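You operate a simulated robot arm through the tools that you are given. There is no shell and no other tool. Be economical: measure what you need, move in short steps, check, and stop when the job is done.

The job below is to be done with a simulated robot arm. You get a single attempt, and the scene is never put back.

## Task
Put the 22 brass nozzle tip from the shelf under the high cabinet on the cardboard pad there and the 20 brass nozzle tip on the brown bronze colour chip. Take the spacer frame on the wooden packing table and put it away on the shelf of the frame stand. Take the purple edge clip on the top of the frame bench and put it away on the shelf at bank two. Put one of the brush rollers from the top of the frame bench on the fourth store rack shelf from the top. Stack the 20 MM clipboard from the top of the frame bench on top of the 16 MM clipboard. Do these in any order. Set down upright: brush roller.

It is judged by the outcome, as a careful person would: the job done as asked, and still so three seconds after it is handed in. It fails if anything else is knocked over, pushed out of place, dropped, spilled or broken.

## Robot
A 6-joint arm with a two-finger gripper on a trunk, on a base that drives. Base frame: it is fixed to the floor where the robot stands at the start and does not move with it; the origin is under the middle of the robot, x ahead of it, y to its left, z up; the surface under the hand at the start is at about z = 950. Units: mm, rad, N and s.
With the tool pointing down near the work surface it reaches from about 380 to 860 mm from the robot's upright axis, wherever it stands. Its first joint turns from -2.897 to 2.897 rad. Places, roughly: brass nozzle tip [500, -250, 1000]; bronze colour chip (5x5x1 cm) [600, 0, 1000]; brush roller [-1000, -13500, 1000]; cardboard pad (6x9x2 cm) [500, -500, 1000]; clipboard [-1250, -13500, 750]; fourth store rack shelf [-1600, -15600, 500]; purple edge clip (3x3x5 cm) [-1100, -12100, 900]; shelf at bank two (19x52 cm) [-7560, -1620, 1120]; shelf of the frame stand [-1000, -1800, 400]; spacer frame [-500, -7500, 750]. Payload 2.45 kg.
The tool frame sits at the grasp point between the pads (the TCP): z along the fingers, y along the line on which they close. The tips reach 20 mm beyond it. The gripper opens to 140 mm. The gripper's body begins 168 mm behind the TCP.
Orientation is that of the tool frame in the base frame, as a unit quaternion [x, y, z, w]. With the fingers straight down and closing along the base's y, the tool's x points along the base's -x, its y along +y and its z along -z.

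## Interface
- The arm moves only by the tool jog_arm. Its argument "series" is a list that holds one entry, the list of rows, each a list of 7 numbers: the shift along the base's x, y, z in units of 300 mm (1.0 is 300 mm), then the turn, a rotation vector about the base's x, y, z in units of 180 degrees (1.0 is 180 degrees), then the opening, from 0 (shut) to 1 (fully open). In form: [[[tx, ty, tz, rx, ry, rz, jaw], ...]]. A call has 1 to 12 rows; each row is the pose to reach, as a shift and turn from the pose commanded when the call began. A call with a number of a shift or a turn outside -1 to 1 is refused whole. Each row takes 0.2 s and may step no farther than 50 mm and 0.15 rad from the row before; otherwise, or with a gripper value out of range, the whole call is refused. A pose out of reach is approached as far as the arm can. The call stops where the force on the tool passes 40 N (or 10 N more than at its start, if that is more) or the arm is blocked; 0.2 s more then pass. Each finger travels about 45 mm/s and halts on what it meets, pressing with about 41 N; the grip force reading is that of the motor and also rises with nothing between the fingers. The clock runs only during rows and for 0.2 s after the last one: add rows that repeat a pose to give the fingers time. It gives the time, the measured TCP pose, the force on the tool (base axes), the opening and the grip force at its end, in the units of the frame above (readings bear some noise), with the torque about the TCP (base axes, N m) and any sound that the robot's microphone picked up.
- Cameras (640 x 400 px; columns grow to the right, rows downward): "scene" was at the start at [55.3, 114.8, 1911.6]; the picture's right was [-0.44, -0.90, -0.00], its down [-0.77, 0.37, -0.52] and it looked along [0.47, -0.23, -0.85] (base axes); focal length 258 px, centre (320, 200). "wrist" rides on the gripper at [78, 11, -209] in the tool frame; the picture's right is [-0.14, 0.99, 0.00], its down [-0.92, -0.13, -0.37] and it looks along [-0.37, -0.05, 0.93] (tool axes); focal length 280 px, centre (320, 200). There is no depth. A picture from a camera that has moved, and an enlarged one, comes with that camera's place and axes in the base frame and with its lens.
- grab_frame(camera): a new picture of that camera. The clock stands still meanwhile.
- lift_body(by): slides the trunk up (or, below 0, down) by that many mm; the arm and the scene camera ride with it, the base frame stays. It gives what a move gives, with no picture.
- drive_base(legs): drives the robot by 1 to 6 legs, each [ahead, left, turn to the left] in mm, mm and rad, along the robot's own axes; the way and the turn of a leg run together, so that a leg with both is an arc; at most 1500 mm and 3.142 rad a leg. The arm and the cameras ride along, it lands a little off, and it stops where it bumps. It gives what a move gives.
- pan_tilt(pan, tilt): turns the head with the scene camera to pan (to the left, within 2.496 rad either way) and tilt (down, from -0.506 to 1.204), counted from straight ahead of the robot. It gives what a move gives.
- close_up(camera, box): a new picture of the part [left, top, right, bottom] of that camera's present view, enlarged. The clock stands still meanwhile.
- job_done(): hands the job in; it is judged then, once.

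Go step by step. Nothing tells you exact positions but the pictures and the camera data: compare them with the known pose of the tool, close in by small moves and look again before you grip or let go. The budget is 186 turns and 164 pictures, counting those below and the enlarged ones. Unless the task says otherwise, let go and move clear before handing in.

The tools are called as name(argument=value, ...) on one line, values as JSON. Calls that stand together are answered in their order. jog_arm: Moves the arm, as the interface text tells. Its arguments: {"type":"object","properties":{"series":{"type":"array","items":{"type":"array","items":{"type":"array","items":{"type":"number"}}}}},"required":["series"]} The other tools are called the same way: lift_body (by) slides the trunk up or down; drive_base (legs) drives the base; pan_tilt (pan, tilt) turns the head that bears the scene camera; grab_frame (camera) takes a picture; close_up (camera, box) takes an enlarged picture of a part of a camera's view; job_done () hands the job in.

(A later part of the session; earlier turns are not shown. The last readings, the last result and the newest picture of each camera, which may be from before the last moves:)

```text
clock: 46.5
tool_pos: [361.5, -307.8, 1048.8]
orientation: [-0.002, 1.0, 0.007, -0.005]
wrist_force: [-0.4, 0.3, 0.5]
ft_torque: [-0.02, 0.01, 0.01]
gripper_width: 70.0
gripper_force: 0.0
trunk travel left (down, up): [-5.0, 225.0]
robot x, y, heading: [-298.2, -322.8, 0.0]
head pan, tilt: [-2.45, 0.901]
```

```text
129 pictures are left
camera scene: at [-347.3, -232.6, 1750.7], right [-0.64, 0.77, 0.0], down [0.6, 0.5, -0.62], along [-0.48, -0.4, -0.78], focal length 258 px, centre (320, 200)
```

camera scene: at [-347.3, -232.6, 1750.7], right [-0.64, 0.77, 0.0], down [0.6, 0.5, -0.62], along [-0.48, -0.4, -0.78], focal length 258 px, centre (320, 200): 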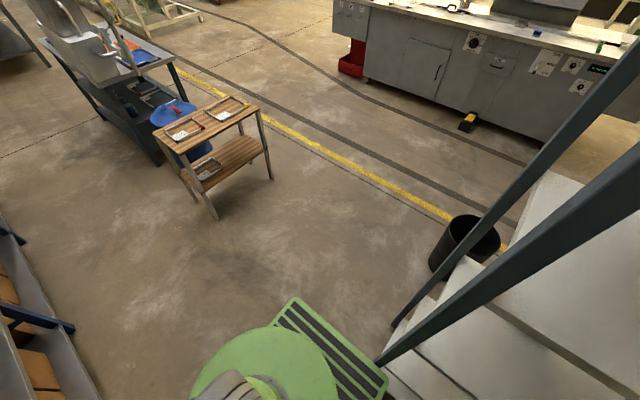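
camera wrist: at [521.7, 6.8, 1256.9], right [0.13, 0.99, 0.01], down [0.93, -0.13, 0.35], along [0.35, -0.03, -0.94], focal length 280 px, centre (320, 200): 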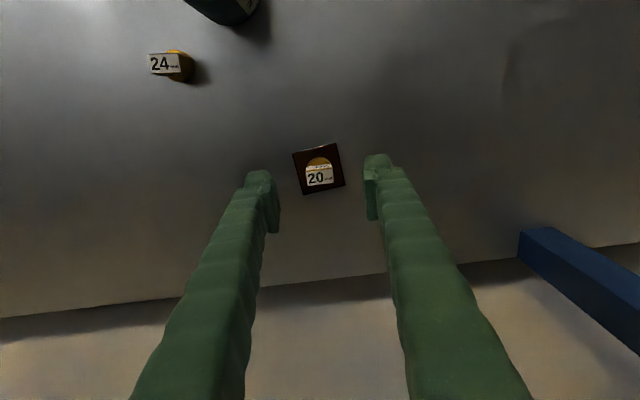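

The base's rear corner touched the rack's front post (x≈-700, y≈-120); everything stands. I'll sidestep right, back out, then turn.

drive_base(legs=[[15, 0, 0], [0, -130, 0], [-190, 0, 0], [0, -250, 0], [0, 0, -1.571]])

pan_tilt(pan=0, tilt=0.4)

grab_frame(camera="scene")

pan_tilt(pan=1.57, tilt=0.5)

grab_frame(camera="scene")

```text
clock: 56.0
tool_pos: [-457.0, -1369.1, 1048.8]
orientation: [0.707, 0.707, 0.009, 0.001]
wrist_force: [-0.4, 0.3, 0.1]
ft_torque: [0.01, 0.01, 0.03]
gripper_width: 70.1
gripper_force: 0.1
trunk travel left (down, up): [-5.0, 225.0]
robot x, y, heading: [-472.2, -708.2, -1.574]
head pan, tilt: [-2.45, 0.901]
```

```text
clock: 58.2
tool_pos: [-457.0, -1367.8, 1049.6]
orientation: [0.707, 0.708, 0.009, 0.001]
wrist_force: [0.4, -0.1, -0.2]
ft_torque: [0.03, 0.0, 0.01]
gripper_width: 70.0
gripper_force: 0.1
trunk travel left (down, up): [-5.0, 225.0]
robot x, y, heading: [-470.1, -707.9, -1.579]
head pan, tilt: [0.0, 0.4]
```

```text
128 pictures are left
camera scene: at [-331.8, -810.8, 1793.7], right [-1.0, 0.0, 0.0], down [0.0, 0.39, -0.92], along [0.0, -0.92, -0.39], focal length 258 px, centre (320, 200)
```

scene: 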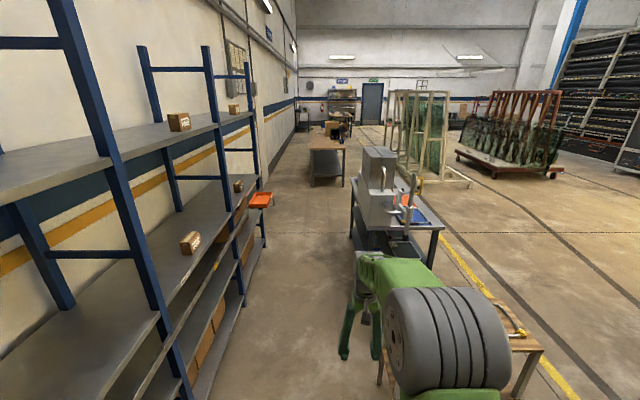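

```text
clock: 59.9
tool_pos: [-457.3, -1367.4, 1047.8]
orientation: [0.707, 0.707, 0.009, 0.002]
wrist_force: [-0.6, -0.5, -0.9]
ft_torque: [-0.01, -0.02, 0.03]
gripper_width: 70.0
gripper_force: 0.0
trunk travel left (down, up): [-5.0, 225.0]
robot x, y, heading: [-471.7, -708.6, -1.579]
head pan, tilt: [1.571, 0.499]
```

```text
127 pictures are left
camera scene: at [-240.5, -718.5, 1784.6], right [0.0, -1.0, 0.0], down [-0.48, 0.0, -0.88], along [0.88, 0.0, -0.48], focal length 258 px, centre (320, 200)
```

scene: 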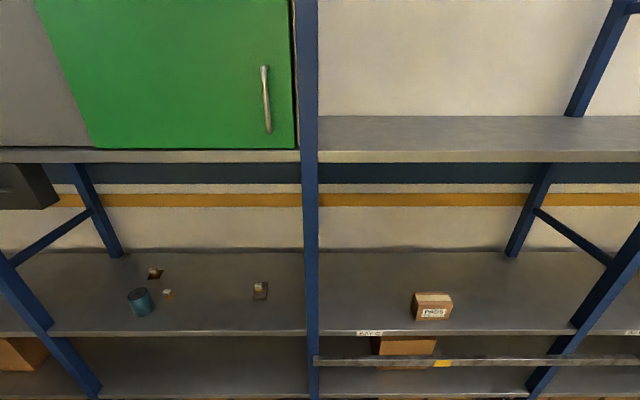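

The aisle ahead is clear. Driving along it toward the wooden packing table.

drive_base(legs=[[700, 250, 0], [1500, 0, 0], [1500, 0, 0], [600, 0, 0]])

pan_tilt(pan=0, tilt=0.4)

grab_frame(camera="scene")

```text
clock: 80.9
tool_pos: [-274.5, -5661.9, 1048.4]
orientation: [0.712, 0.703, 0.01, 0.002]
wrist_force: [0.1, -0.5, -0.5]
ft_torque: [0.05, 0.0, 0.02]
gripper_width: 69.9
gripper_force: 0.0
trunk travel left (down, up): [-5.0, 225.0]
robot x, y, heading: [-279.9, -4997.8, -1.586]
head pan, tilt: [1.571, 0.499]
```

```text
clock: 82.6
tool_pos: [-273.9, -5661.6, 1048.1]
orientation: [0.712, 0.702, 0.009, 0.001]
wrist_force: [-0.8, 0.2, 0.2]
ft_torque: [-0.02, 0.03, 0.03]
gripper_width: 70.0
gripper_force: 0.1
trunk travel left (down, up): [-5.0, 225.0]
robot x, y, heading: [-277.6, -4997.3, -1.581]
head pan, tilt: [0.0, 0.4]
```

```text
126 pictures are left
camera scene: at [-141.6, -5105.4, 1793.7], right [-1.0, 0.01, 0.0], down [0.01, 0.39, -0.92], along [-0.01, -0.92, -0.39], focal length 258 px, centre (320, 200)
```

scene: 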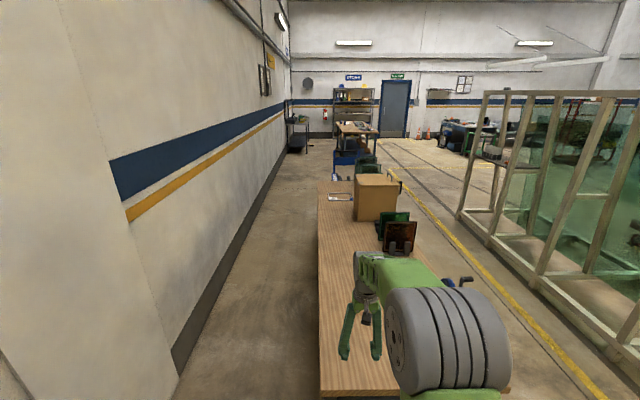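

The table's left edge is near x≈-150 and the spacer frame near (-390,-7700). I'll turn to face -x, back into the aisle by the wall and strafe along.

drive_base(legs=[[0, 0, -1.56], [-580, 0, 0], [0, 1400, 0]])

pan_tilt(pan=0.7, tilt=0.6)

grab_frame(camera="scene")

```text
clock: 101.9
tool_pos: [-362.2, -6438.8, 1048.8]
orientation: [1.0, 0.001, 0.005, 0.009]
wrist_force: [-0.8, 0.4, 0.7]
ft_torque: [-0.02, -0.01, -0.01]
gripper_width: 69.8
gripper_force: 0.1
trunk travel left (down, up): [-5.0, 225.0]
robot x, y, heading: [297.1, -6426.0, 3.135]
head pan, tilt: [0.0, 0.4]
```

```text
clock: 103.0
tool_pos: [-360.8, -6438.5, 1047.9]
orientation: [1.0, 0.001, 0.006, 0.008]
wrist_force: [0.2, -0.3, 0.2]
ft_torque: [0.0, 0.0, -0.01]
gripper_width: 70.0
gripper_force: 0.1
trunk travel left (down, up): [-5.0, 225.0]
robot x, y, heading: [300.1, -6427.1, 3.138]
head pan, tilt: [0.7, 0.6]
```

```text
125 pictures are left
camera scene: at [222.2, -6621.0, 1775.5], right [-0.64, 0.77, 0.0], down [0.43, 0.36, -0.83], along [-0.63, -0.53, -0.56], focal length 258 px, centre (320, 200)
```

scene: 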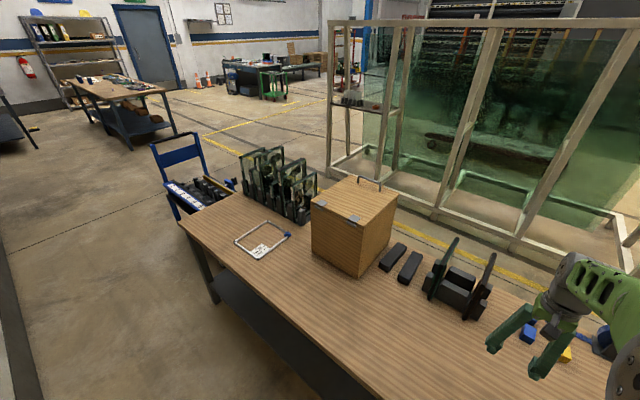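

The spacer frame lies flat around (-410,-7600), roughly 220 mm square. I'll strafe to it and look closely.

drive_base(legs=[[0, 1150, 0]])

grab_frame(camera="wrist")

pan_tilt(pan=0.0, tilt=0.8)

grab_frame(camera="scene")

```text
clock: 113.3
tool_pos: [-355.6, -7591.3, 1048.8]
orientation: [1.0, 0.008, 0.005, 0.007]
wrist_force: [0.0, -0.3, 0.3]
ft_torque: [-0.02, -0.01, 0.03]
gripper_width: 70.0
gripper_force: 0.1
trunk travel left (down, up): [-5.0, 225.0]
robot x, y, heading: [305.1, -7567.0, -3.127]
head pan, tilt: [0.7, 0.6]
```

```text
124 pictures are left
camera wrist: at [-278.9, -7597.2, 1259.6], right [-0.12, -0.99, 0.01], down [-0.93, 0.12, 0.36], along [-0.36, 0.03, -0.93], focal length 280 px, centre (320, 200)
```

wrist: 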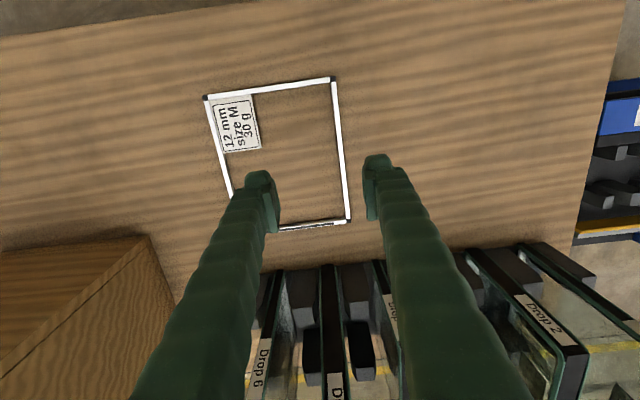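

```text
clock: 114.3
tool_pos: [-355.2, -7590.5, 1048.8]
orientation: [1.0, 0.008, 0.005, 0.008]
wrist_force: [-0.1, -0.8, 0.9]
ft_torque: [0.0, -0.01, -0.02]
gripper_width: 70.0
gripper_force: 0.1
trunk travel left (down, up): [-5.0, 225.0]
robot x, y, heading: [306.6, -7562.6, -3.131]
head pan, tilt: [0.0, 0.799]
```

```text
123 pictures are left
camera scene: at [217.0, -7706.9, 1758.6], right [-0.01, 1.0, 0.0], down [0.72, 0.01, -0.7], along [-0.7, -0.01, -0.72], focal length 258 px, centre (320, 200)
```

scene: 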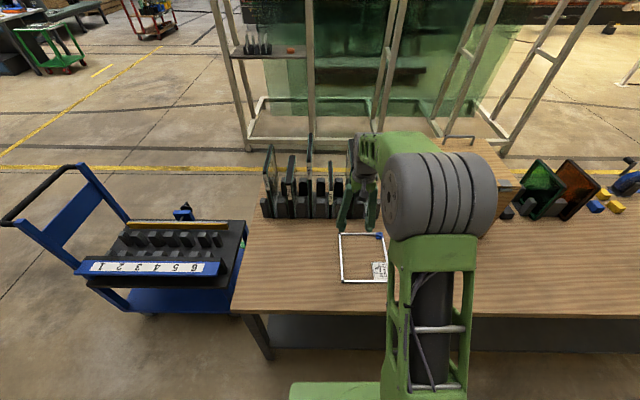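

The spacer frame ("12 mm size M", 30 g) spans about x -263…-528, y -7413…-7630. I'll pitch the tool 45° forward and approach the left rail (y≈-7629), away from the tag, so it can later slide under the stand's top.

jog_arm(series=[[[0.005, -0.02, -0.09, 0, 0.0417, 0, 0.45], [0.01, -0.04, -0.18, 0, 0.0833, 0, 0.45], [0.016, -0.06, -0.27, 0, 0.125, 0, 0.45], [0.022, -0.08, -0.36, 0, 0.1667, 0, 0.45], [0.028, -0.1, -0.44, 0, 0.2083, 0, 0.45], [0.033, -0.123, -0.5, 0, 0.25, 0, 0.45]]])

grab_frame(camera="wrist")

grab_frame(camera="scene")

```text
clock: 115.8
tool_pos: [-345.5, -7627.7, 897.5]
orientation: [0.925, 0.01, -0.379, 0.003]
wrist_force: [-1.1, 0.1, 0.3]
ft_torque: [0.03, -0.03, -0.04]
gripper_width: 63.2
gripper_force: 0.1
out of reach, approached as far as the arm can: row 4
trunk travel left (down, up): [-5.0, 225.0]
robot x, y, heading: [304.9, -7567.1, -3.133]
head pan, tilt: [0.0, 0.799]
```

```text
122 pictures are left
camera wrist: at [-143.2, -7634.4, 994.0], right [-0.08, -0.99, 0.1], down [-0.4, 0.12, 0.91], along [-0.91, 0.03, -0.41], focal length 280 px, centre (320, 200)
```

wrist: 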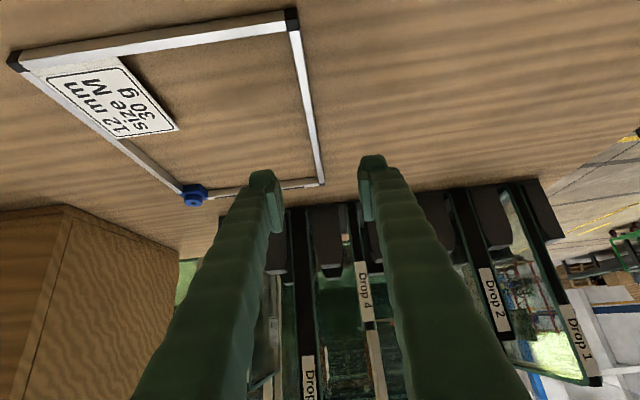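

```text
121 pictures are left
camera scene: at [216.6, -7707.1, 1758.5], right [-0.01, 1.0, 0.0], down [0.72, 0.01, -0.7], along [-0.7, -0.01, -0.72], focal length 258 px, centre (320, 200)
```

scene: 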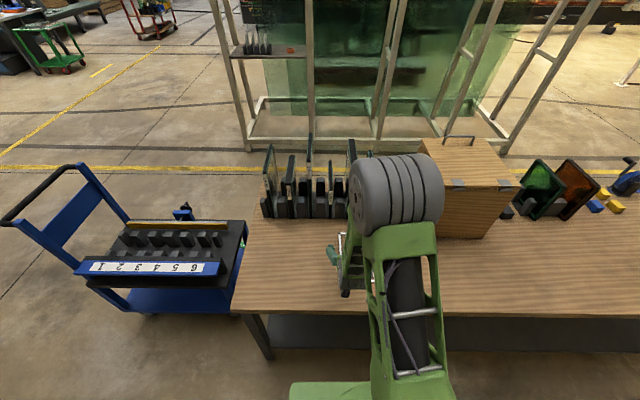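

Triangulating the two wrist views puts the frame near z≈800 (table ~790), rail at y≈-7625. Lowering partway.

jog_arm(series=[[[0.0, 0.01, -0.1, 0, 0, 0, 0.4], [0.01, 0.01, -0.19, 0, 0, 0, 0.35]]])

grab_frame(camera="wrist")

```text
clock: 116.3
tool_pos: [-342.9, -7624.9, 840.9]
orientation: [0.926, 0.011, -0.378, 0.004]
wrist_force: [-0.1, 0.4, 0.3]
ft_torque: [-0.02, -0.01, 0.01]
gripper_width: 49.0
gripper_force: 0.0
trunk travel left (down, up): [-5.0, 225.0]
robot x, y, heading: [303.6, -7567.5, -3.132]
head pan, tilt: [0.0, 0.799]
```

```text
120 pictures are left
camera wrist: at [-139.9, -7631.3, 936.0], right [-0.08, -0.99, 0.1], down [-0.4, 0.12, 0.91], along [-0.91, 0.03, -0.41], focal length 280 px, centre (320, 200)
```

wrist: 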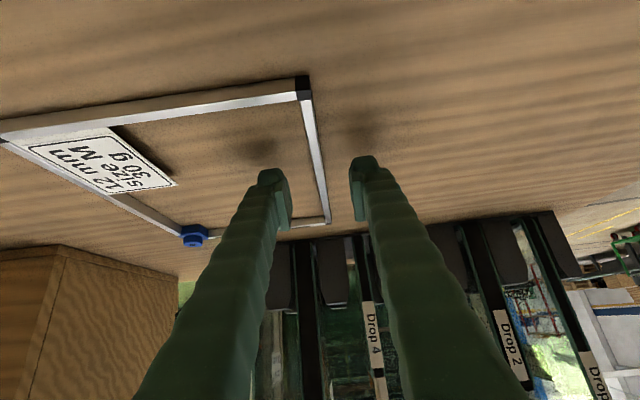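

jog_arm(series=[[[0, 0, -0.03, 0, 0, 0, 0.3], [0, 0, -0.06, 0, 0, 0, 0.3], [0, 0, -0.075, 0, 0, 0, 0.3]]])

close_up(camera="wrist", box=[200, 60, 440, 260])

```text
clock: 117.2
tool_pos: [-340.1, -7624.1, 823.5]
orientation: [0.924, 0.01, -0.382, 0.003]
wrist_force: [16.9, 1.0, 23.6]
ft_torque: [0.13, -0.43, -0.01]
gripper_width: 41.9
gripper_force: 0.1
trunk travel left (down, up): [-5.0, 225.0]
robot x, y, heading: [305.6, -7564.4, -3.134]
head pan, tilt: [0.0, 0.799]
stopped in row 3: the force on the tool passed its limit at 41 N (the readings are from after the stop); the commanded pose is now the measured one
```

```text
2.00 times, centred on (320, 160) of wrist
camera zoom: at [-137.5, -7630.8, 918.0], right [-0.08, -0.99, 0.1], down [-0.39, 0.12, 0.91], along [-0.92, 0.03, -0.4], focal length 561 px, centre (320, 280)
```

zoom: 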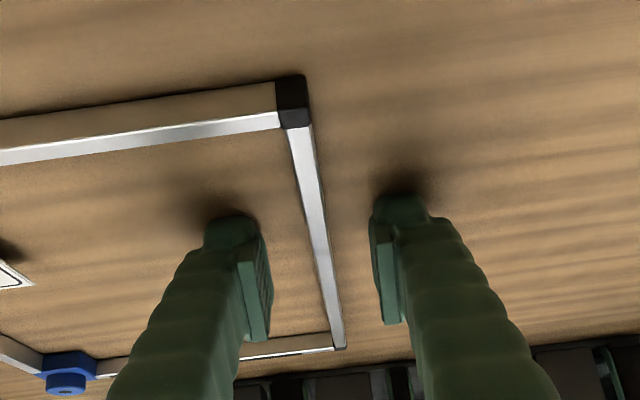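

Table contact at TCP z≈823 (table ≈797). Rise 2 mm and close on the rail.

jog_arm(series=[[[0, 0, 0.006, 0, 0, 0, 0.3], [0, 0, 0.006, 0, 0, 0, 0.2], [0, 0, 0.006, 0, 0, 0, 0.03], [0, 0, 0.006, 0, 0, 0, 0.03], [0, 0, 0.006, 0, 0, 0, 0.03]]])

close_up(camera="wrist", box=[200, 60, 440, 260])

```text
clock: 118.4
tool_pos: [-343.4, -7622.8, 825.2]
orientation: [0.924, 0.01, -0.383, 0.005]
wrist_force: [1.3, 9.4, 10.9]
ft_torque: [0.44, -0.05, 0.01]
gripper_width: 10.9
gripper_force: 4.7
trunk travel left (down, up): [-5.0, 225.0]
robot x, y, heading: [303.9, -7564.3, -3.133]
head pan, tilt: [0.0, 0.799]
```

```text
2.00 times, centred on (320, 160) of wrist
camera zoom: at [-140.0, -7630.3, 918.6], right [-0.08, -0.99, 0.1], down [-0.39, 0.12, 0.91], along [-0.92, 0.03, -0.4], focal length 561 px, centre (320, 280)
```

zoom: 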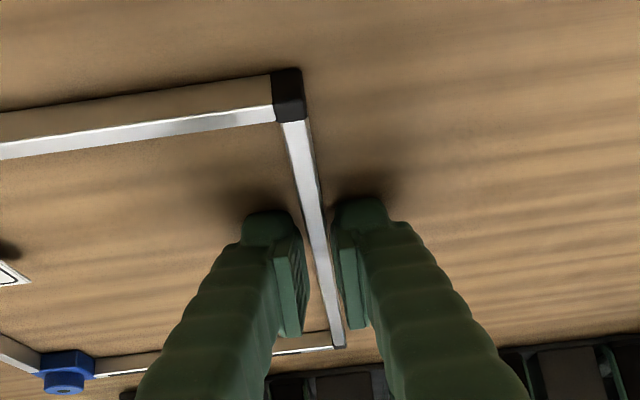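

jog_arm(series=[[[0, 0, 0.0, 0, 0, 0, 0.03], [0, 0, 0.0, 0, 0, 0, 0.03], [0, 0, 0.0, 0, 0, 0, 0.03]]])

```text
clock: 119.2
tool_pos: [-343.4, -7625.1, 824.3]
orientation: [0.924, 0.01, -0.383, 0.005]
wrist_force: [-0.7, 0.2, 11.7]
ft_torque: [-0.02, 0.11, 0.0]
gripper_width: 6.6
gripper_force: 34.9
trunk travel left (down, up): [-5.0, 225.0]
robot x, y, heading: [305.0, -7561.6, -3.133]
head pan, tilt: [0.0, 0.799]
```

Holding at 6.6 mm. Lift slightly and check.

jog_arm(series=[[[0, 0, 0.05, 0, 0, 0, 0.0], [0, 0, 0.15, 0, 0, 0, 0.0], [0, 0, 0.3, 0, 0, 0, 0.0]]])

grab_frame(camera="wrist")

grab_frame(camera="scene")

```text
clock: 120.0
tool_pos: [-340.6, -7625.0, 910.7]
orientation: [0.924, 0.01, -0.382, 0.004]
wrist_force: [-0.5, 0.5, -0.5]
ft_torque: [-0.1, 0.0, -0.01]
gripper_width: 6.5
gripper_force: 34.9
trunk travel left (down, up): [-5.0, 225.0]
robot x, y, heading: [303.9, -7565.6, -3.128]
head pan, tilt: [0.0, 0.799]
```

```text
117 pictures are left
camera wrist: at [-138.3, -7631.3, 1005.7], right [-0.08, -0.99, 0.1], down [-0.4, 0.12, 0.91], along [-0.92, 0.03, -0.4], focal length 280 px, centre (320, 200)
```

wrist: 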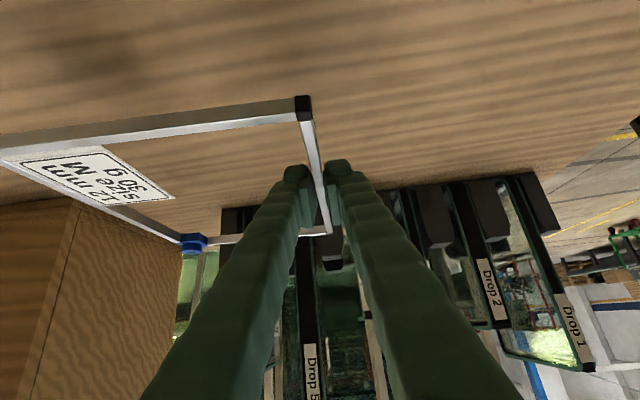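

```text
116 pictures are left
camera scene: at [217.8, -7706.7, 1758.7], right [-0.01, 1.0, 0.0], down [0.72, 0.01, -0.7], along [-0.7, -0.01, -0.72], focal length 258 px, centre (320, 200)
```

scene: 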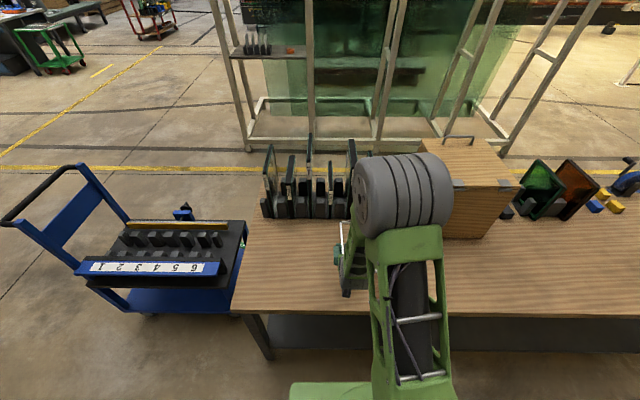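

The frame is held flat. I'll retract and raise it to clear the latched box, then strafe back along the aisle.

jog_arm(series=[[[0.1, 0, 0.06, 0, 0, 0, 0.0], [0.2, 0, 0.12, 0, 0, 0, 0.0], [0.3, 0, 0.18, 0, 0, 0, 0.0], [0.4, 0, 0.24, 0, 0, 0, 0.0], [0.5, 0, 0.3, 0, 0, 0, 0]]])

drive_base(legs=[[0, -1400, 0], [0, -1200, 0]])

grab_frame(camera="scene")

```text
clock: 121.2
tool_pos: [-277.2, -7643.5, 1027.6]
orientation: [0.925, 0.01, -0.379, 0.004]
wrist_force: [1.7, 0.2, -0.3]
ft_torque: [-0.09, 0.1, -0.03]
gripper_width: 6.4
gripper_force: 34.4
out of reach, approached as far as the arm can: row 2, 3, 4, 5
trunk travel left (down, up): [-5.0, 225.0]
robot x, y, heading: [305.1, -7562.2, -3.128]
head pan, tilt: [0.0, 0.799]
```

```text
clock: 144.1
tool_pos: [-321.3, -5036.9, 1024.2]
orientation: [0.926, 0.011, -0.377, 0.004]
wrist_force: [-0.1, -0.1, -0.2]
ft_torque: [-0.12, -0.05, 0.01]
gripper_width: 6.4
gripper_force: 34.3
trunk travel left (down, up): [-5.0, 225.0]
robot x, y, heading: [265.8, -4957.8, -3.123]
head pan, tilt: [0.0, 0.799]
```

```text
115 pictures are left
camera scene: at [176.7, -5100.0, 1758.6], right [-0.01, 1.0, 0.0], down [0.72, 0.01, -0.7], along [-0.7, -0.01, -0.72], focal length 258 px, centre (320, 200)
```

scene: 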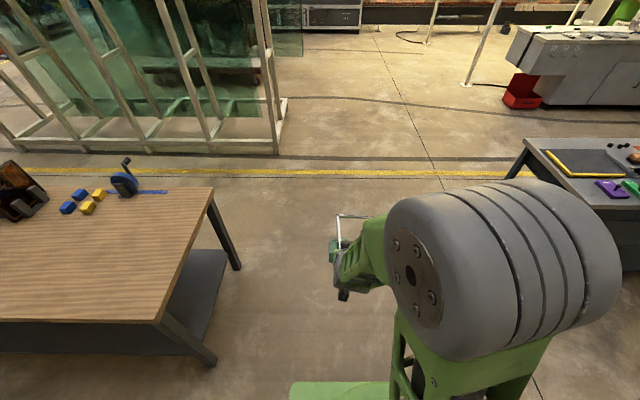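

Clear of the table. Now turn to +y in the aisle and drive back to the frame stand.

drive_base(legs=[[470, 0, 0], [0, 0, -1.59], [1500, 0, 0], [1500, 0, 0]])

pan_tilt(pan=0.5, tilt=0.6)

grab_frame(camera="scene")

```text
clock: 165.0
tool_pos: [-215.0, -1342.9, 1024.9]
orientation: [-0.654, 0.656, 0.266, 0.267]
wrist_force: [-0.4, 0.9, -1.0]
ft_torque: [0.0, 0.1, -0.01]
gripper_width: 6.4
gripper_force: 35.2
trunk travel left (down, up): [-5.0, 225.0]
robot x, y, heading: [-151.2, -1929.2, 1.555]
head pan, tilt: [0.0, 0.799]
```

```text
clock: 165.9
tool_pos: [-214.8, -1341.6, 1026.2]
orientation: [-0.654, 0.655, 0.266, 0.268]
wrist_force: [0.4, -0.7, -0.4]
ft_torque: [-0.07, 0.04, -0.01]
gripper_width: 6.4
gripper_force: 34.9
trunk travel left (down, up): [-5.0, 225.0]
robot x, y, heading: [-153.4, -1928.0, 1.563]
head pan, tilt: [0.499, 0.6]
```

```text
114 pictures are left
camera scene: at [-331.4, -1841.0, 1775.4], right [0.88, 0.47, 0.0], down [0.26, -0.5, -0.82], along [-0.39, 0.73, -0.57], focal length 258 px, centre (320, 200)
```

scene: 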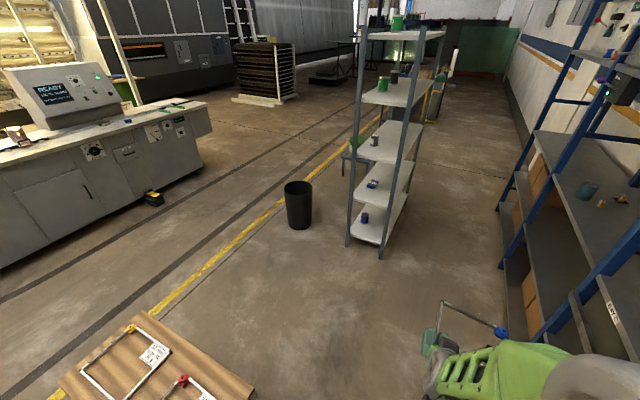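

drive_base(legs=[[850, 60, 0], [0, 0, 1.57], [0, 0, 1.57]])

pan_tilt(pan=-0.75, tilt=0.7)

grab_frame(camera="scene")

```text
clock: 178.2
tool_pos: [-129.4, -1647.2, 1025.2]
orientation: [0.645, 0.664, -0.264, 0.27]
wrist_force: [0.1, -0.9, 0.0]
ft_torque: [0.02, -0.06, -0.02]
gripper_width: 6.3
gripper_force: 35.1
trunk travel left (down, up): [-5.0, 225.0]
robot x, y, heading: [-211.8, -1059.1, -1.554]
head pan, tilt: [0.499, 0.6]
```

```text
clock: 179.6
tool_pos: [-129.3, -1647.6, 1025.8]
orientation: [0.646, 0.663, -0.264, 0.27]
wrist_force: [0.3, 0.3, -0.7]
ft_torque: [0.05, -0.05, 0.02]
gripper_width: 6.4
gripper_force: 35.0
trunk travel left (down, up): [-5.0, 225.0]
robot x, y, heading: [-211.7, -1059.2, -1.552]
head pan, tilt: [-0.75, 0.7]
```

```text
113 pictures are left
camera scene: at [-127.1, -1131.1, 1766.9], right [-0.74, 0.67, 0.0], down [0.43, 0.48, -0.76], along [-0.51, -0.57, -0.64], focal length 258 px, centre (320, 200)
```

scene: 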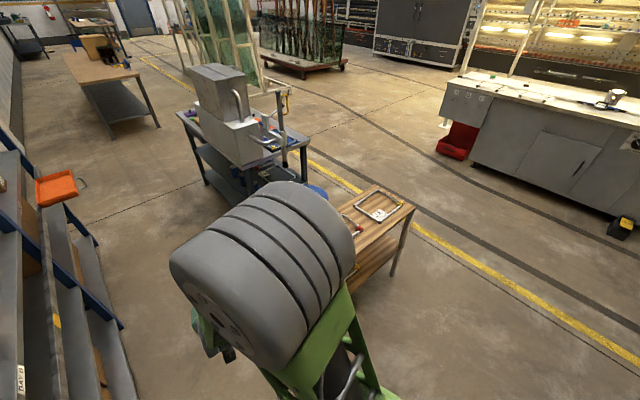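

Now move opposite the stand's free half: back a little and strafe right.

drive_base(legs=[[-300, 0, 0], [0, -830, 0]])

pan_tilt(pan=0, tilt=0.7)

grab_frame(camera="scene")

grab_frame(camera="wrist")

```text
clock: 188.9
tool_pos: [-971.1, -1358.3, 1025.5]
orientation: [0.65, 0.659, -0.266, 0.269]
wrist_force: [0.1, -0.1, -0.3]
ft_torque: [0.02, -0.05, -0.01]
gripper_width: 6.6
gripper_force: 34.8
trunk travel left (down, up): [-5.0, 225.0]
robot x, y, heading: [-1043.5, -770.8, -1.564]
head pan, tilt: [-0.75, 0.7]
```

```text
clock: 190.0
tool_pos: [-971.0, -1358.3, 1024.1]
orientation: [0.651, 0.659, -0.266, 0.268]
wrist_force: [-0.7, 0.0, 0.1]
ft_torque: [0.03, -0.08, 0.02]
gripper_width: 6.6
gripper_force: 34.7
trunk travel left (down, up): [-5.0, 225.0]
robot x, y, heading: [-1044.1, -775.3, -1.565]
head pan, tilt: [0.0, 0.7]
```

```text
112 pictures are left
camera scene: at [-903.9, -864.7, 1766.8], right [-1.0, 0.0, 0.0], down [0.0, 0.64, -0.76], along [0.0, -0.76, -0.64], focal length 258 px, centre (320, 200)
```

scene: 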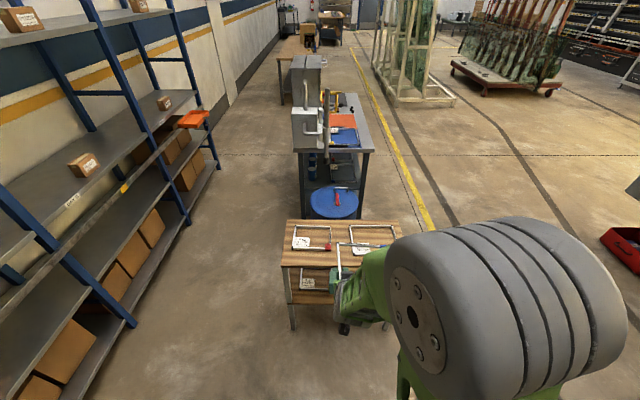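

```text
111 pictures are left
camera wrist: at [-962.8, -1156.0, 1120.5], right [0.99, -0.09, 0.1], down [-0.12, -0.4, 0.91], along [-0.04, -0.91, -0.41], focal length 280 px, centre (320, 200)
```

wrist: 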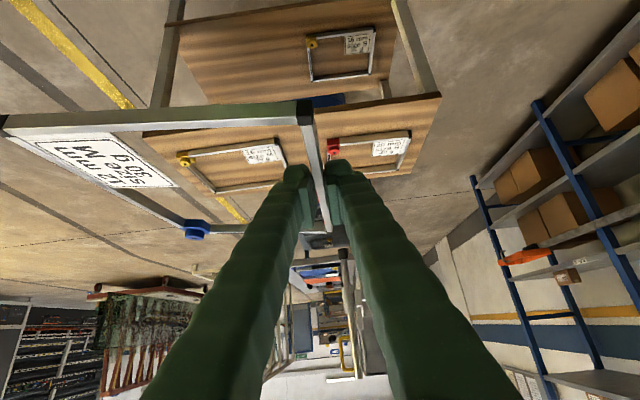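

The stand's lower shelf (z≈405) is free for x≈-1300…-990, depth y≈-1590…-1905. I'll align the rail to x≈-1058, and lower the frame in front of the stand.

drive_base(legs=[[-60, -87, 0]])

jog_arm(series=[[[0, -0.02, -0.14, 0, 0, 0, 0], [0, -0.04, -0.28, 0, 0, 0, 0], [0, -0.06, -0.42, 0, 0, 0, 0], [0, -0.08, -0.56, 0, 0, 0, 0], [0, -0.1, -0.7, 0, 0, 0, 0], [0, -0.12, -0.84, 0, 0, 0, 0], [0, -0.12, -0.98, 0, 0, 0, 0]]])

grab_frame(camera="scene")

grab_frame(camera="wrist")

```text
clock: 191.5
tool_pos: [-1058.4, -1298.7, 1025.2]
orientation: [0.65, 0.659, -0.265, 0.268]
wrist_force: [0.0, 0.4, -0.7]
ft_torque: [0.07, -0.08, 0.02]
gripper_width: 6.8
gripper_force: 34.3
trunk travel left (down, up): [-5.0, 225.0]
robot x, y, heading: [-1131.7, -710.1, -1.57]
head pan, tilt: [0.0, 0.7]
```

```text
clock: 193.1
tool_pos: [-1057.4, -1334.4, 730.0]
orientation: [0.65, 0.659, -0.267, 0.269]
wrist_force: [0.4, -0.3, -0.5]
ft_torque: [0.07, -0.08, 0.01]
gripper_width: 6.5
gripper_force: 35.1
trunk travel left (down, up): [-5.0, 225.0]
robot x, y, heading: [-1133.3, -713.4, -1.567]
head pan, tilt: [0.0, 0.7]
```

```text
110 pictures are left
camera scene: at [-990.2, -806.4, 1766.8], right [-1.0, 0.0, 0.0], down [0.0, 0.64, -0.76], along [0.0, -0.76, -0.64], focal length 258 px, centre (320, 200)
```

scene: 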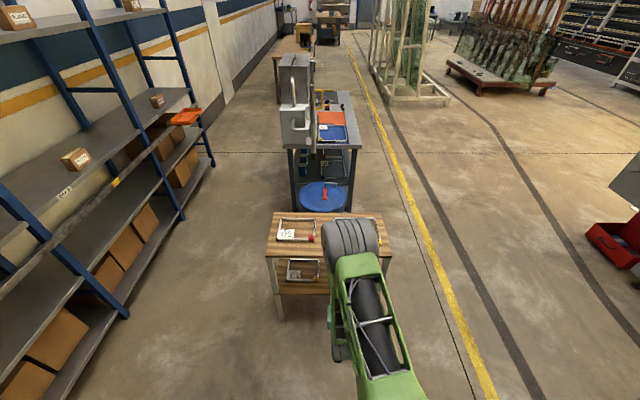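

```text
109 pictures are left
camera wrist: at [-1049.5, -1132.5, 825.7], right [0.99, -0.09, 0.1], down [-0.12, -0.4, 0.91], along [-0.04, -0.91, -0.41], focal length 280 px, centre (320, 200)
```

wrist: 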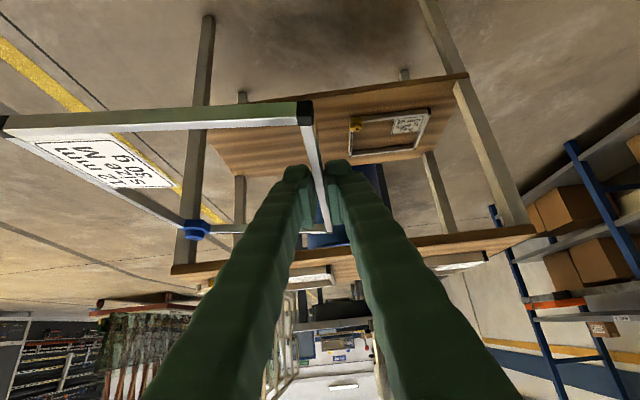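

Shelf height refined to ~372. Lowering to frame-bottom ≈ 45 mm above the shelf, still in front of it.

jog_arm(series=[[[0, -0.01, -0.15, 0, 0, 0, 0], [0, -0.02, -0.3, 0, 0, 0, 0], [0, -0.03, -0.45, 0, 0, 0, 0], [0, -0.04, -0.6, 0, 0, 0, 0], [0, -0.05, -0.75, 0, 0, 0, 0], [0, -0.05, -0.87, 0, 0, 0, 0], [0, -0.05, -0.95, 0, 0, 0, 0]]])

grab_frame(camera="wrist")

pan_tilt(pan=0.0, tilt=0.85)

grab_frame(camera="scene")

```text
clock: 194.7
tool_pos: [-1057.7, -1348.9, 444.8]
orientation: [0.65, 0.659, -0.265, 0.269]
wrist_force: [-0.3, 0.8, -0.3]
ft_torque: [0.02, -0.04, 0.02]
gripper_width: 6.8
gripper_force: 34.6
trunk travel left (down, up): [-5.0, 225.0]
robot x, y, heading: [-1129.5, -710.8, -1.567]
head pan, tilt: [0.0, 0.7]
```

```text
108 pictures are left
camera wrist: at [-1049.8, -1147.3, 540.8], right [0.99, -0.09, 0.1], down [-0.12, -0.4, 0.91], along [-0.04, -0.91, -0.41], focal length 280 px, centre (320, 200)
```

wrist: 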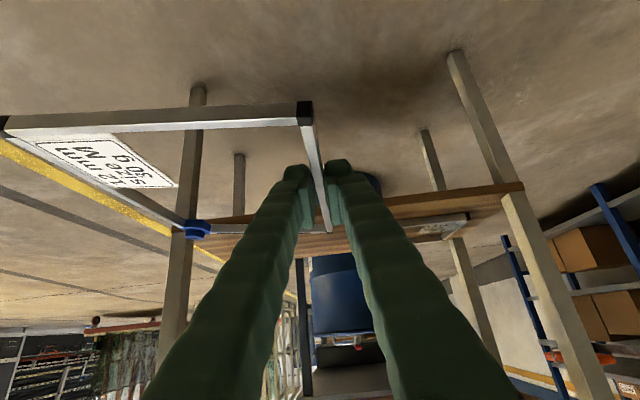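

```text
clock: 195.4
tool_pos: [-1058.6, -1349.0, 445.5]
orientation: [0.651, 0.659, -0.266, 0.268]
wrist_force: [1.2, 0.5, -0.4]
ft_torque: [0.06, -0.09, 0.01]
gripper_width: 6.6
gripper_force: 34.6
trunk travel left (down, up): [-5.0, 225.0]
robot x, y, heading: [-1132.7, -712.1, -1.571]
head pan, tilt: [0.0, 0.85]
```

```text
107 pictures are left
camera scene: at [-990.2, -799.6, 1754.6], right [-1.0, 0.0, 0.0], down [0.0, 0.75, -0.66], along [0.0, -0.66, -0.75], focal length 258 px, centre (320, 200)
```

scene: 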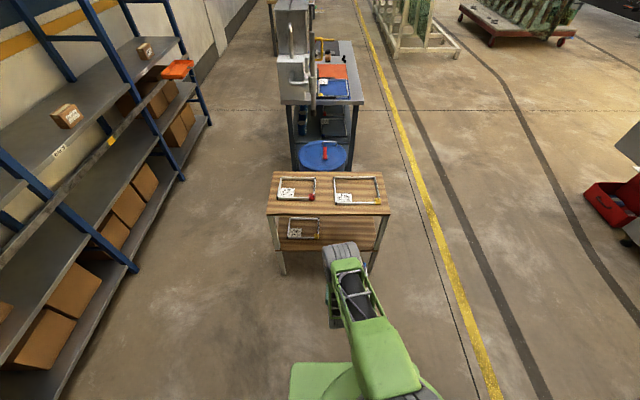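

I want to verify the elbow will clear the stand's top when driving in, so I'll take a second viewpoint by panning the head.

pan_tilt(pan=-0.7, tilt=0.85)

grab_frame(camera="scene")

```text
clock: 196.4
tool_pos: [-1058.3, -1349.0, 445.9]
orientation: [0.65, 0.659, -0.266, 0.269]
wrist_force: [0.7, 0.8, -0.8]
ft_torque: [0.05, -0.07, 0.0]
gripper_width: 6.7
gripper_force: 34.0
trunk travel left (down, up): [-5.0, 225.0]
robot x, y, heading: [-1134.4, -713.0, -1.57]
head pan, tilt: [-0.7, 0.85]
```

```text
106 pictures are left
camera scene: at [-1040.6, -781.4, 1754.6], right [-0.77, 0.64, 0.0], down [0.48, 0.58, -0.66], along [-0.42, -0.51, -0.75], focal length 258 px, centre (320, 200)
```

scene: 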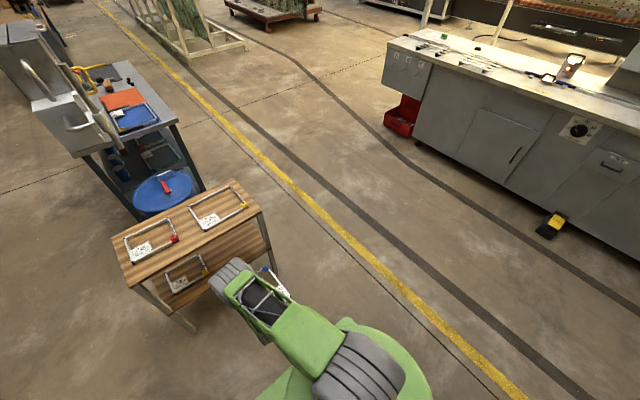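

The elbow is at z≈1155 above the hand and stays in front of the stand; good. Driving in.

drive_base(legs=[[200, 0, 0]])

grab_frame(camera="wrist")

grab_frame(camera="scene")

```text
clock: 198.0
tool_pos: [-1055.6, -1547.2, 445.7]
orientation: [0.65, 0.66, -0.266, 0.269]
wrist_force: [0.1, -1.0, -0.5]
ft_torque: [0.01, -0.08, -0.01]
gripper_width: 7.1
gripper_force: 35.2
trunk travel left (down, up): [-5.0, 225.0]
robot x, y, heading: [-1131.9, -910.1, -1.562]
head pan, tilt: [-0.7, 0.85]
```

```text
105 pictures are left
camera wrist: at [-1047.8, -1345.0, 541.1], right [0.99, -0.08, 0.1], down [-0.12, -0.4, 0.91], along [-0.04, -0.91, -0.41], focal length 280 px, centre (320, 200)
```

wrist: 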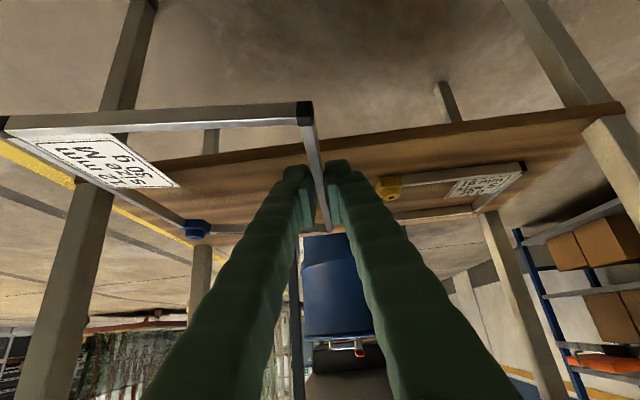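

```text
104 pictures are left
camera scene: at [-1039.4, -979.4, 1754.6], right [-0.77, 0.64, 0.0], down [0.48, 0.58, -0.66], along [-0.42, -0.51, -0.75], focal length 258 px, centre (320, 200)
```

scene: 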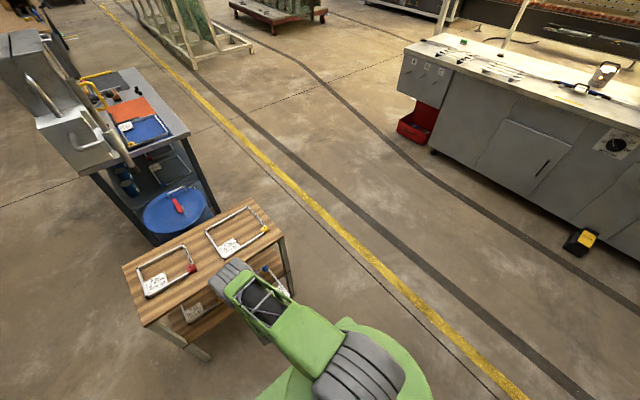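

Clearances look fine (≈27 mm to the right leg). Shift 10 mm left and drive the rest.

jog_arm(series=[[[0.03, 0, 0, 0, 0, 0, 0]]])

drive_base(legs=[[155, 0, 0]])

grab_frame(camera="wrist")

```text
clock: 198.4
tool_pos: [-1047.2, -1547.3, 445.5]
orientation: [0.65, 0.66, -0.266, 0.269]
wrist_force: [-0.1, -0.7, -0.9]
ft_torque: [0.07, -0.07, 0.01]
gripper_width: 6.5
gripper_force: 34.8
trunk travel left (down, up): [-5.0, 225.0]
robot x, y, heading: [-1131.6, -909.9, -1.563]
head pan, tilt: [-0.7, 0.85]
```

```text
clock: 199.8
tool_pos: [-1046.2, -1703.2, 445.7]
orientation: [0.65, 0.66, -0.266, 0.269]
wrist_force: [0.9, 0.2, -0.6]
ft_torque: [0.04, -0.08, 0.01]
gripper_width: 6.8
gripper_force: 34.6
trunk travel left (down, up): [-5.0, 225.0]
robot x, y, heading: [-1128.2, -1066.2, -1.564]
head pan, tilt: [-0.7, 0.85]
```

```text
103 pictures are left
camera wrist: at [-1037.9, -1501.6, 541.6], right [0.99, -0.08, 0.1], down [-0.12, -0.4, 0.91], along [-0.04, -0.91, -0.41], focal length 280 px, centre (320, 200)
```

wrist: 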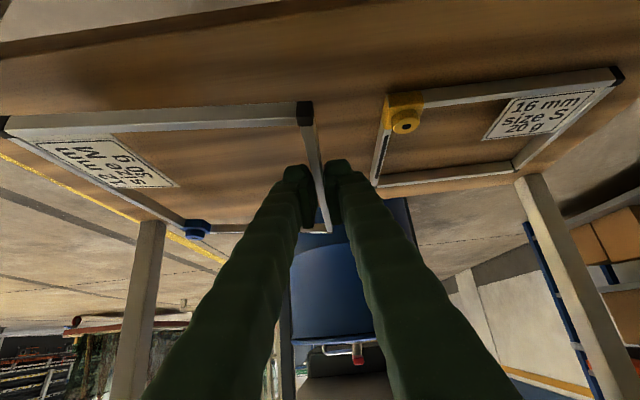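

Positioned over the free half. Lowering gently to the shelf.

jog_arm(series=[[[0, 0, -0.06, 0, 0, 0, 0], [0, 0, -0.11, 0, 0, 0, 0], [0, 0, -0.13, 0, 0, 0, 0]]])

jog_arm(series=[[[0, 0, -0.01, 0, 0, 0, 0], [0, 0, -0.02, 0, 0, 0, 0]]])

grab_frame(camera="wrist")

```text
clock: 200.6
tool_pos: [-1044.9, -1702.4, 405.7]
orientation: [0.65, 0.66, -0.266, 0.268]
wrist_force: [-0.1, -0.3, -0.3]
ft_torque: [0.01, -0.04, 0.02]
gripper_width: 6.4
gripper_force: 34.8
trunk travel left (down, up): [-5.0, 225.0]
robot x, y, heading: [-1129.6, -1066.6, -1.569]
head pan, tilt: [-0.7, 0.85]
```

```text
clock: 201.2
tool_pos: [-1045.3, -1703.2, 400.9]
orientation: [0.65, 0.66, -0.265, 0.269]
wrist_force: [0.3, 0.2, -0.4]
ft_torque: [0.02, 0.01, 0.03]
gripper_width: 6.5
gripper_force: 34.2
trunk travel left (down, up): [-5.0, 225.0]
robot x, y, heading: [-1129.2, -1067.6, -1.564]
head pan, tilt: [-0.7, 0.85]
```

```text
102 pictures are left
camera wrist: at [-1037.7, -1501.2, 496.6], right [0.99, -0.08, 0.1], down [-0.12, -0.4, 0.91], along [-0.04, -0.91, -0.41], focal length 280 px, centre (320, 200)
```

wrist: 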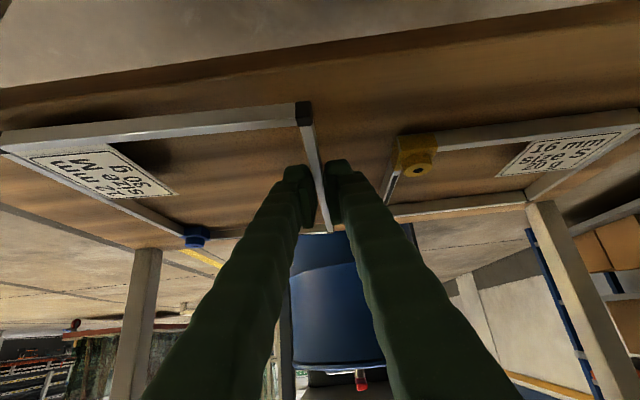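

Still a small gap, no contact. Lower in small steps until I feel it.

jog_arm(series=[[[0, 0, -0.015, 0, 0, 0, 0], [0, 0, -0.03, 0, 0, 0, 0]]])

jog_arm(series=[[[0, 0, -0.01, 0, 0, 0, 0], [0, 0, -0.02, 0, 0, 0, 0]]])

close_up(camera="wrist", box=[0, 80, 440, 280])

```text
clock: 201.8
tool_pos: [-1047.4, -1703.6, 390.6]
orientation: [0.65, 0.659, -0.266, 0.269]
wrist_force: [0.5, 0.0, -0.6]
ft_torque: [-0.02, -0.01, 0.0]
gripper_width: 6.2
gripper_force: 35.0
trunk travel left (down, up): [-5.0, 225.0]
robot x, y, heading: [-1129.8, -1067.2, -1.568]
head pan, tilt: [-0.7, 0.85]
```

```text
clock: 202.4
tool_pos: [-1046.3, -1703.4, 386.4]
orientation: [0.65, 0.659, -0.267, 0.269]
wrist_force: [-0.9, 1.2, 7.3]
ft_torque: [-1.02, -0.01, 0.03]
gripper_width: 6.6
gripper_force: 34.8
trunk travel left (down, up): [-5.0, 225.0]
robot x, y, heading: [-1127.7, -1065.9, -1.562]
head pan, tilt: [-0.7, 0.85]
```

```text
1.45 times, centred on (220, 180) of wrist
camera zoom: at [-1038.0, -1502.1, 482.1], right [0.99, -0.08, 0.1], down [-0.12, -0.4, 0.91], along [-0.04, -0.91, -0.41], focal length 408 px, centre (466, 229)
```

zoom: 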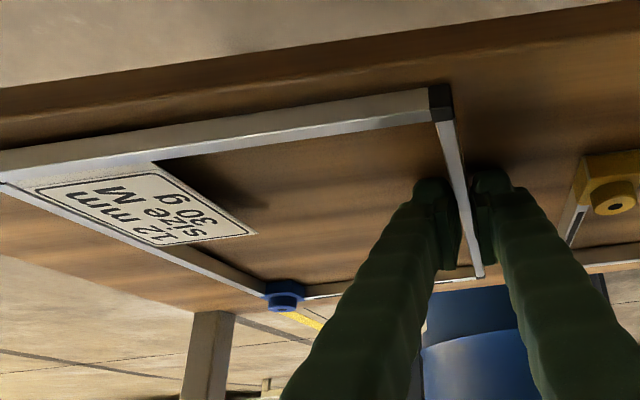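

The far end touches first. A touch lower, then release.

jog_arm(series=[[[0, 0, -0.008, 0, 0, 0, 0], [0, 0, -0.016, 0, 0, 0, 0]]])

```text
clock: 203.1
tool_pos: [-1045.6, -1706.5, 384.5]
orientation: [0.649, 0.659, -0.268, 0.272]
wrist_force: [-1.0, 7.2, 23.0]
ft_torque: [0.87, 0.09, 0.01]
gripper_width: 6.5
gripper_force: 34.9
trunk travel left (down, up): [-5.0, 225.0]
robot x, y, heading: [-1127.7, -1067.1, -1.565]
head pan, tilt: [-0.7, 0.85]
stopped in row 2: the force on the tool passed its limit at 42 N (the readings are from after the stop); the commanded pose is now the measured one
```

jog_arm(series=[[[0, 0, 0.004, 0, 0, 0, 0.1], [0, 0, 0.006, 0, 0, 0, 0.2], [0, 0, 0.008, 0, 0, 0, 0.25], [0, 0, 0.05, 0, 0, 0, 0.25], [0, 0, 0.15, 0, 0, 0, 0.25]]])

grab_frame(camera="wrist")

```text
clock: 204.3
tool_pos: [-1046.4, -1702.9, 426.6]
orientation: [0.649, 0.659, -0.268, 0.269]
wrist_force: [0.3, -0.2, -0.9]
ft_torque: [-0.02, 0.0, -0.06]
gripper_width: 35.0
gripper_force: 0.1
trunk travel left (down, up): [-5.0, 225.0]
robot x, y, heading: [-1128.1, -1070.0, -1.564]
head pan, tilt: [-0.7, 0.85]
```

```text
100 pictures are left
camera wrist: at [-1038.0, -1501.6, 521.8], right [0.99, -0.08, 0.1], down [-0.12, -0.4, 0.91], along [-0.04, -0.91, -0.41], focal length 280 px, centre (320, 200)
```

wrist: 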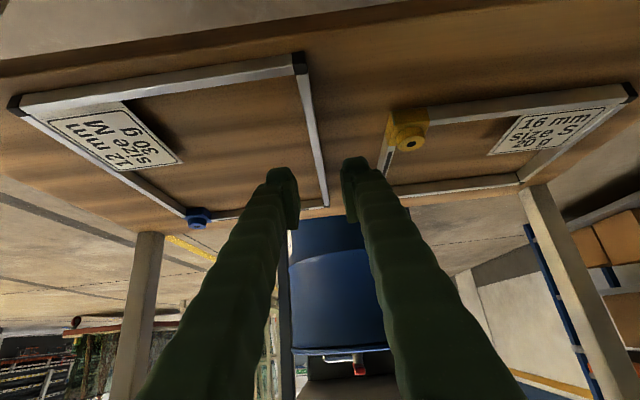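

The frame rests flat on the stand's shelf next to the other one. Back out and raise the arm.

drive_base(legs=[[-420, 0, 0]])

jog_arm(series=[[[0, 0, 0.15, 0, 0, 0, 0.3], [0, 0, 0.3, 0, 0, 0, 0.4], [0, 0, 0.45, 0.04, 0, 0, 0.4], [0, 0, 0.6, 0.08, 0, 0, 0.4], [0, 0, 0.75, 0.12, 0, 0, 0.4], [0, 0, 0.88, 0.165, 0, 0, 0.4], [0, 0, 1.0, 0.21, 0, 0, 0.4], [0, 0, 1.0, 0.25, 0, 0, 0.4]]])

jog_arm(series=[[[0, 0, 0.15, 0, 0, 0, 0.3], [0, 0, 0.3, 0, 0, 0, 0.4], [0, 0, 0.45, 0, 0, 0, 0.4], [0, 0, 0.6, 0, 0, 0, 0.4], [0, 0, 0.75, 0, 0, 0, 0.4], [0, 0, 0.9, 0, 0, 0, 0.4], [0, 0, 1.0, 0, 0, 0, 0.4]]])

grab_frame(camera="scene")

```text
clock: 206.9
tool_pos: [-1051.5, -1278.8, 426.6]
orientation: [0.652, 0.657, -0.268, 0.269]
wrist_force: [0.7, 0.5, 0.0]
ft_torque: [0.02, -0.03, 0.0]
gripper_width: 34.8
gripper_force: 0.0
trunk travel left (down, up): [-5.0, 225.0]
robot x, y, heading: [-1127.5, -641.0, -1.574]
head pan, tilt: [-0.7, 0.85]
```

```text
clock: 208.7
tool_pos: [-1053.4, -1279.7, 726.3]
orientation: [0.705, 0.709, 0.003, -0.002]
wrist_force: [-0.6, -0.4, 0.3]
ft_torque: [0.0, 0.01, -0.04]
gripper_width: 56.0
gripper_force: 0.0
out of reach, approached as far as the arm can: row 7
trunk travel left (down, up): [-5.0, 225.0]
robot x, y, heading: [-1130.1, -638.2, -1.572]
head pan, tilt: [-0.7, 0.85]
```

```text
clock: 210.3
tool_pos: [-1051.9, -1279.8, 1031.8]
orientation: [0.705, 0.709, 0.003, -0.001]
wrist_force: [0.0, 0.4, 0.2]
ft_torque: [-0.05, 0.01, -0.01]
gripper_width: 56.0
gripper_force: 0.0
trunk travel left (down, up): [-5.0, 225.0]
robot x, y, heading: [-1127.1, -642.8, -1.575]
head pan, tilt: [-0.7, 0.85]
```

```text
99 pictures are left
camera scene: at [-1040.1, -709.5, 1754.6], right [-0.76, 0.65, 0.0], down [0.48, 0.57, -0.66], along [-0.43, -0.5, -0.75], focal length 258 px, centre (320, 200)
```

scene: 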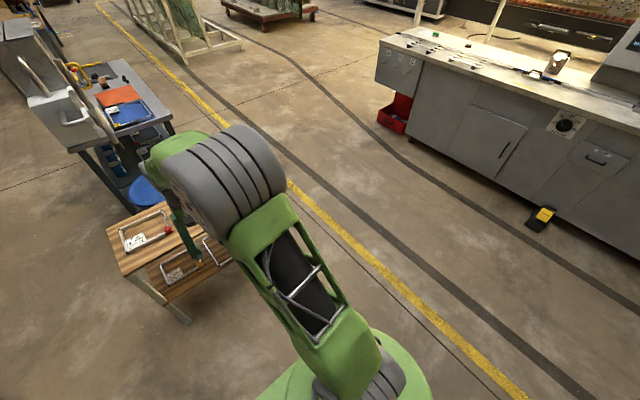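

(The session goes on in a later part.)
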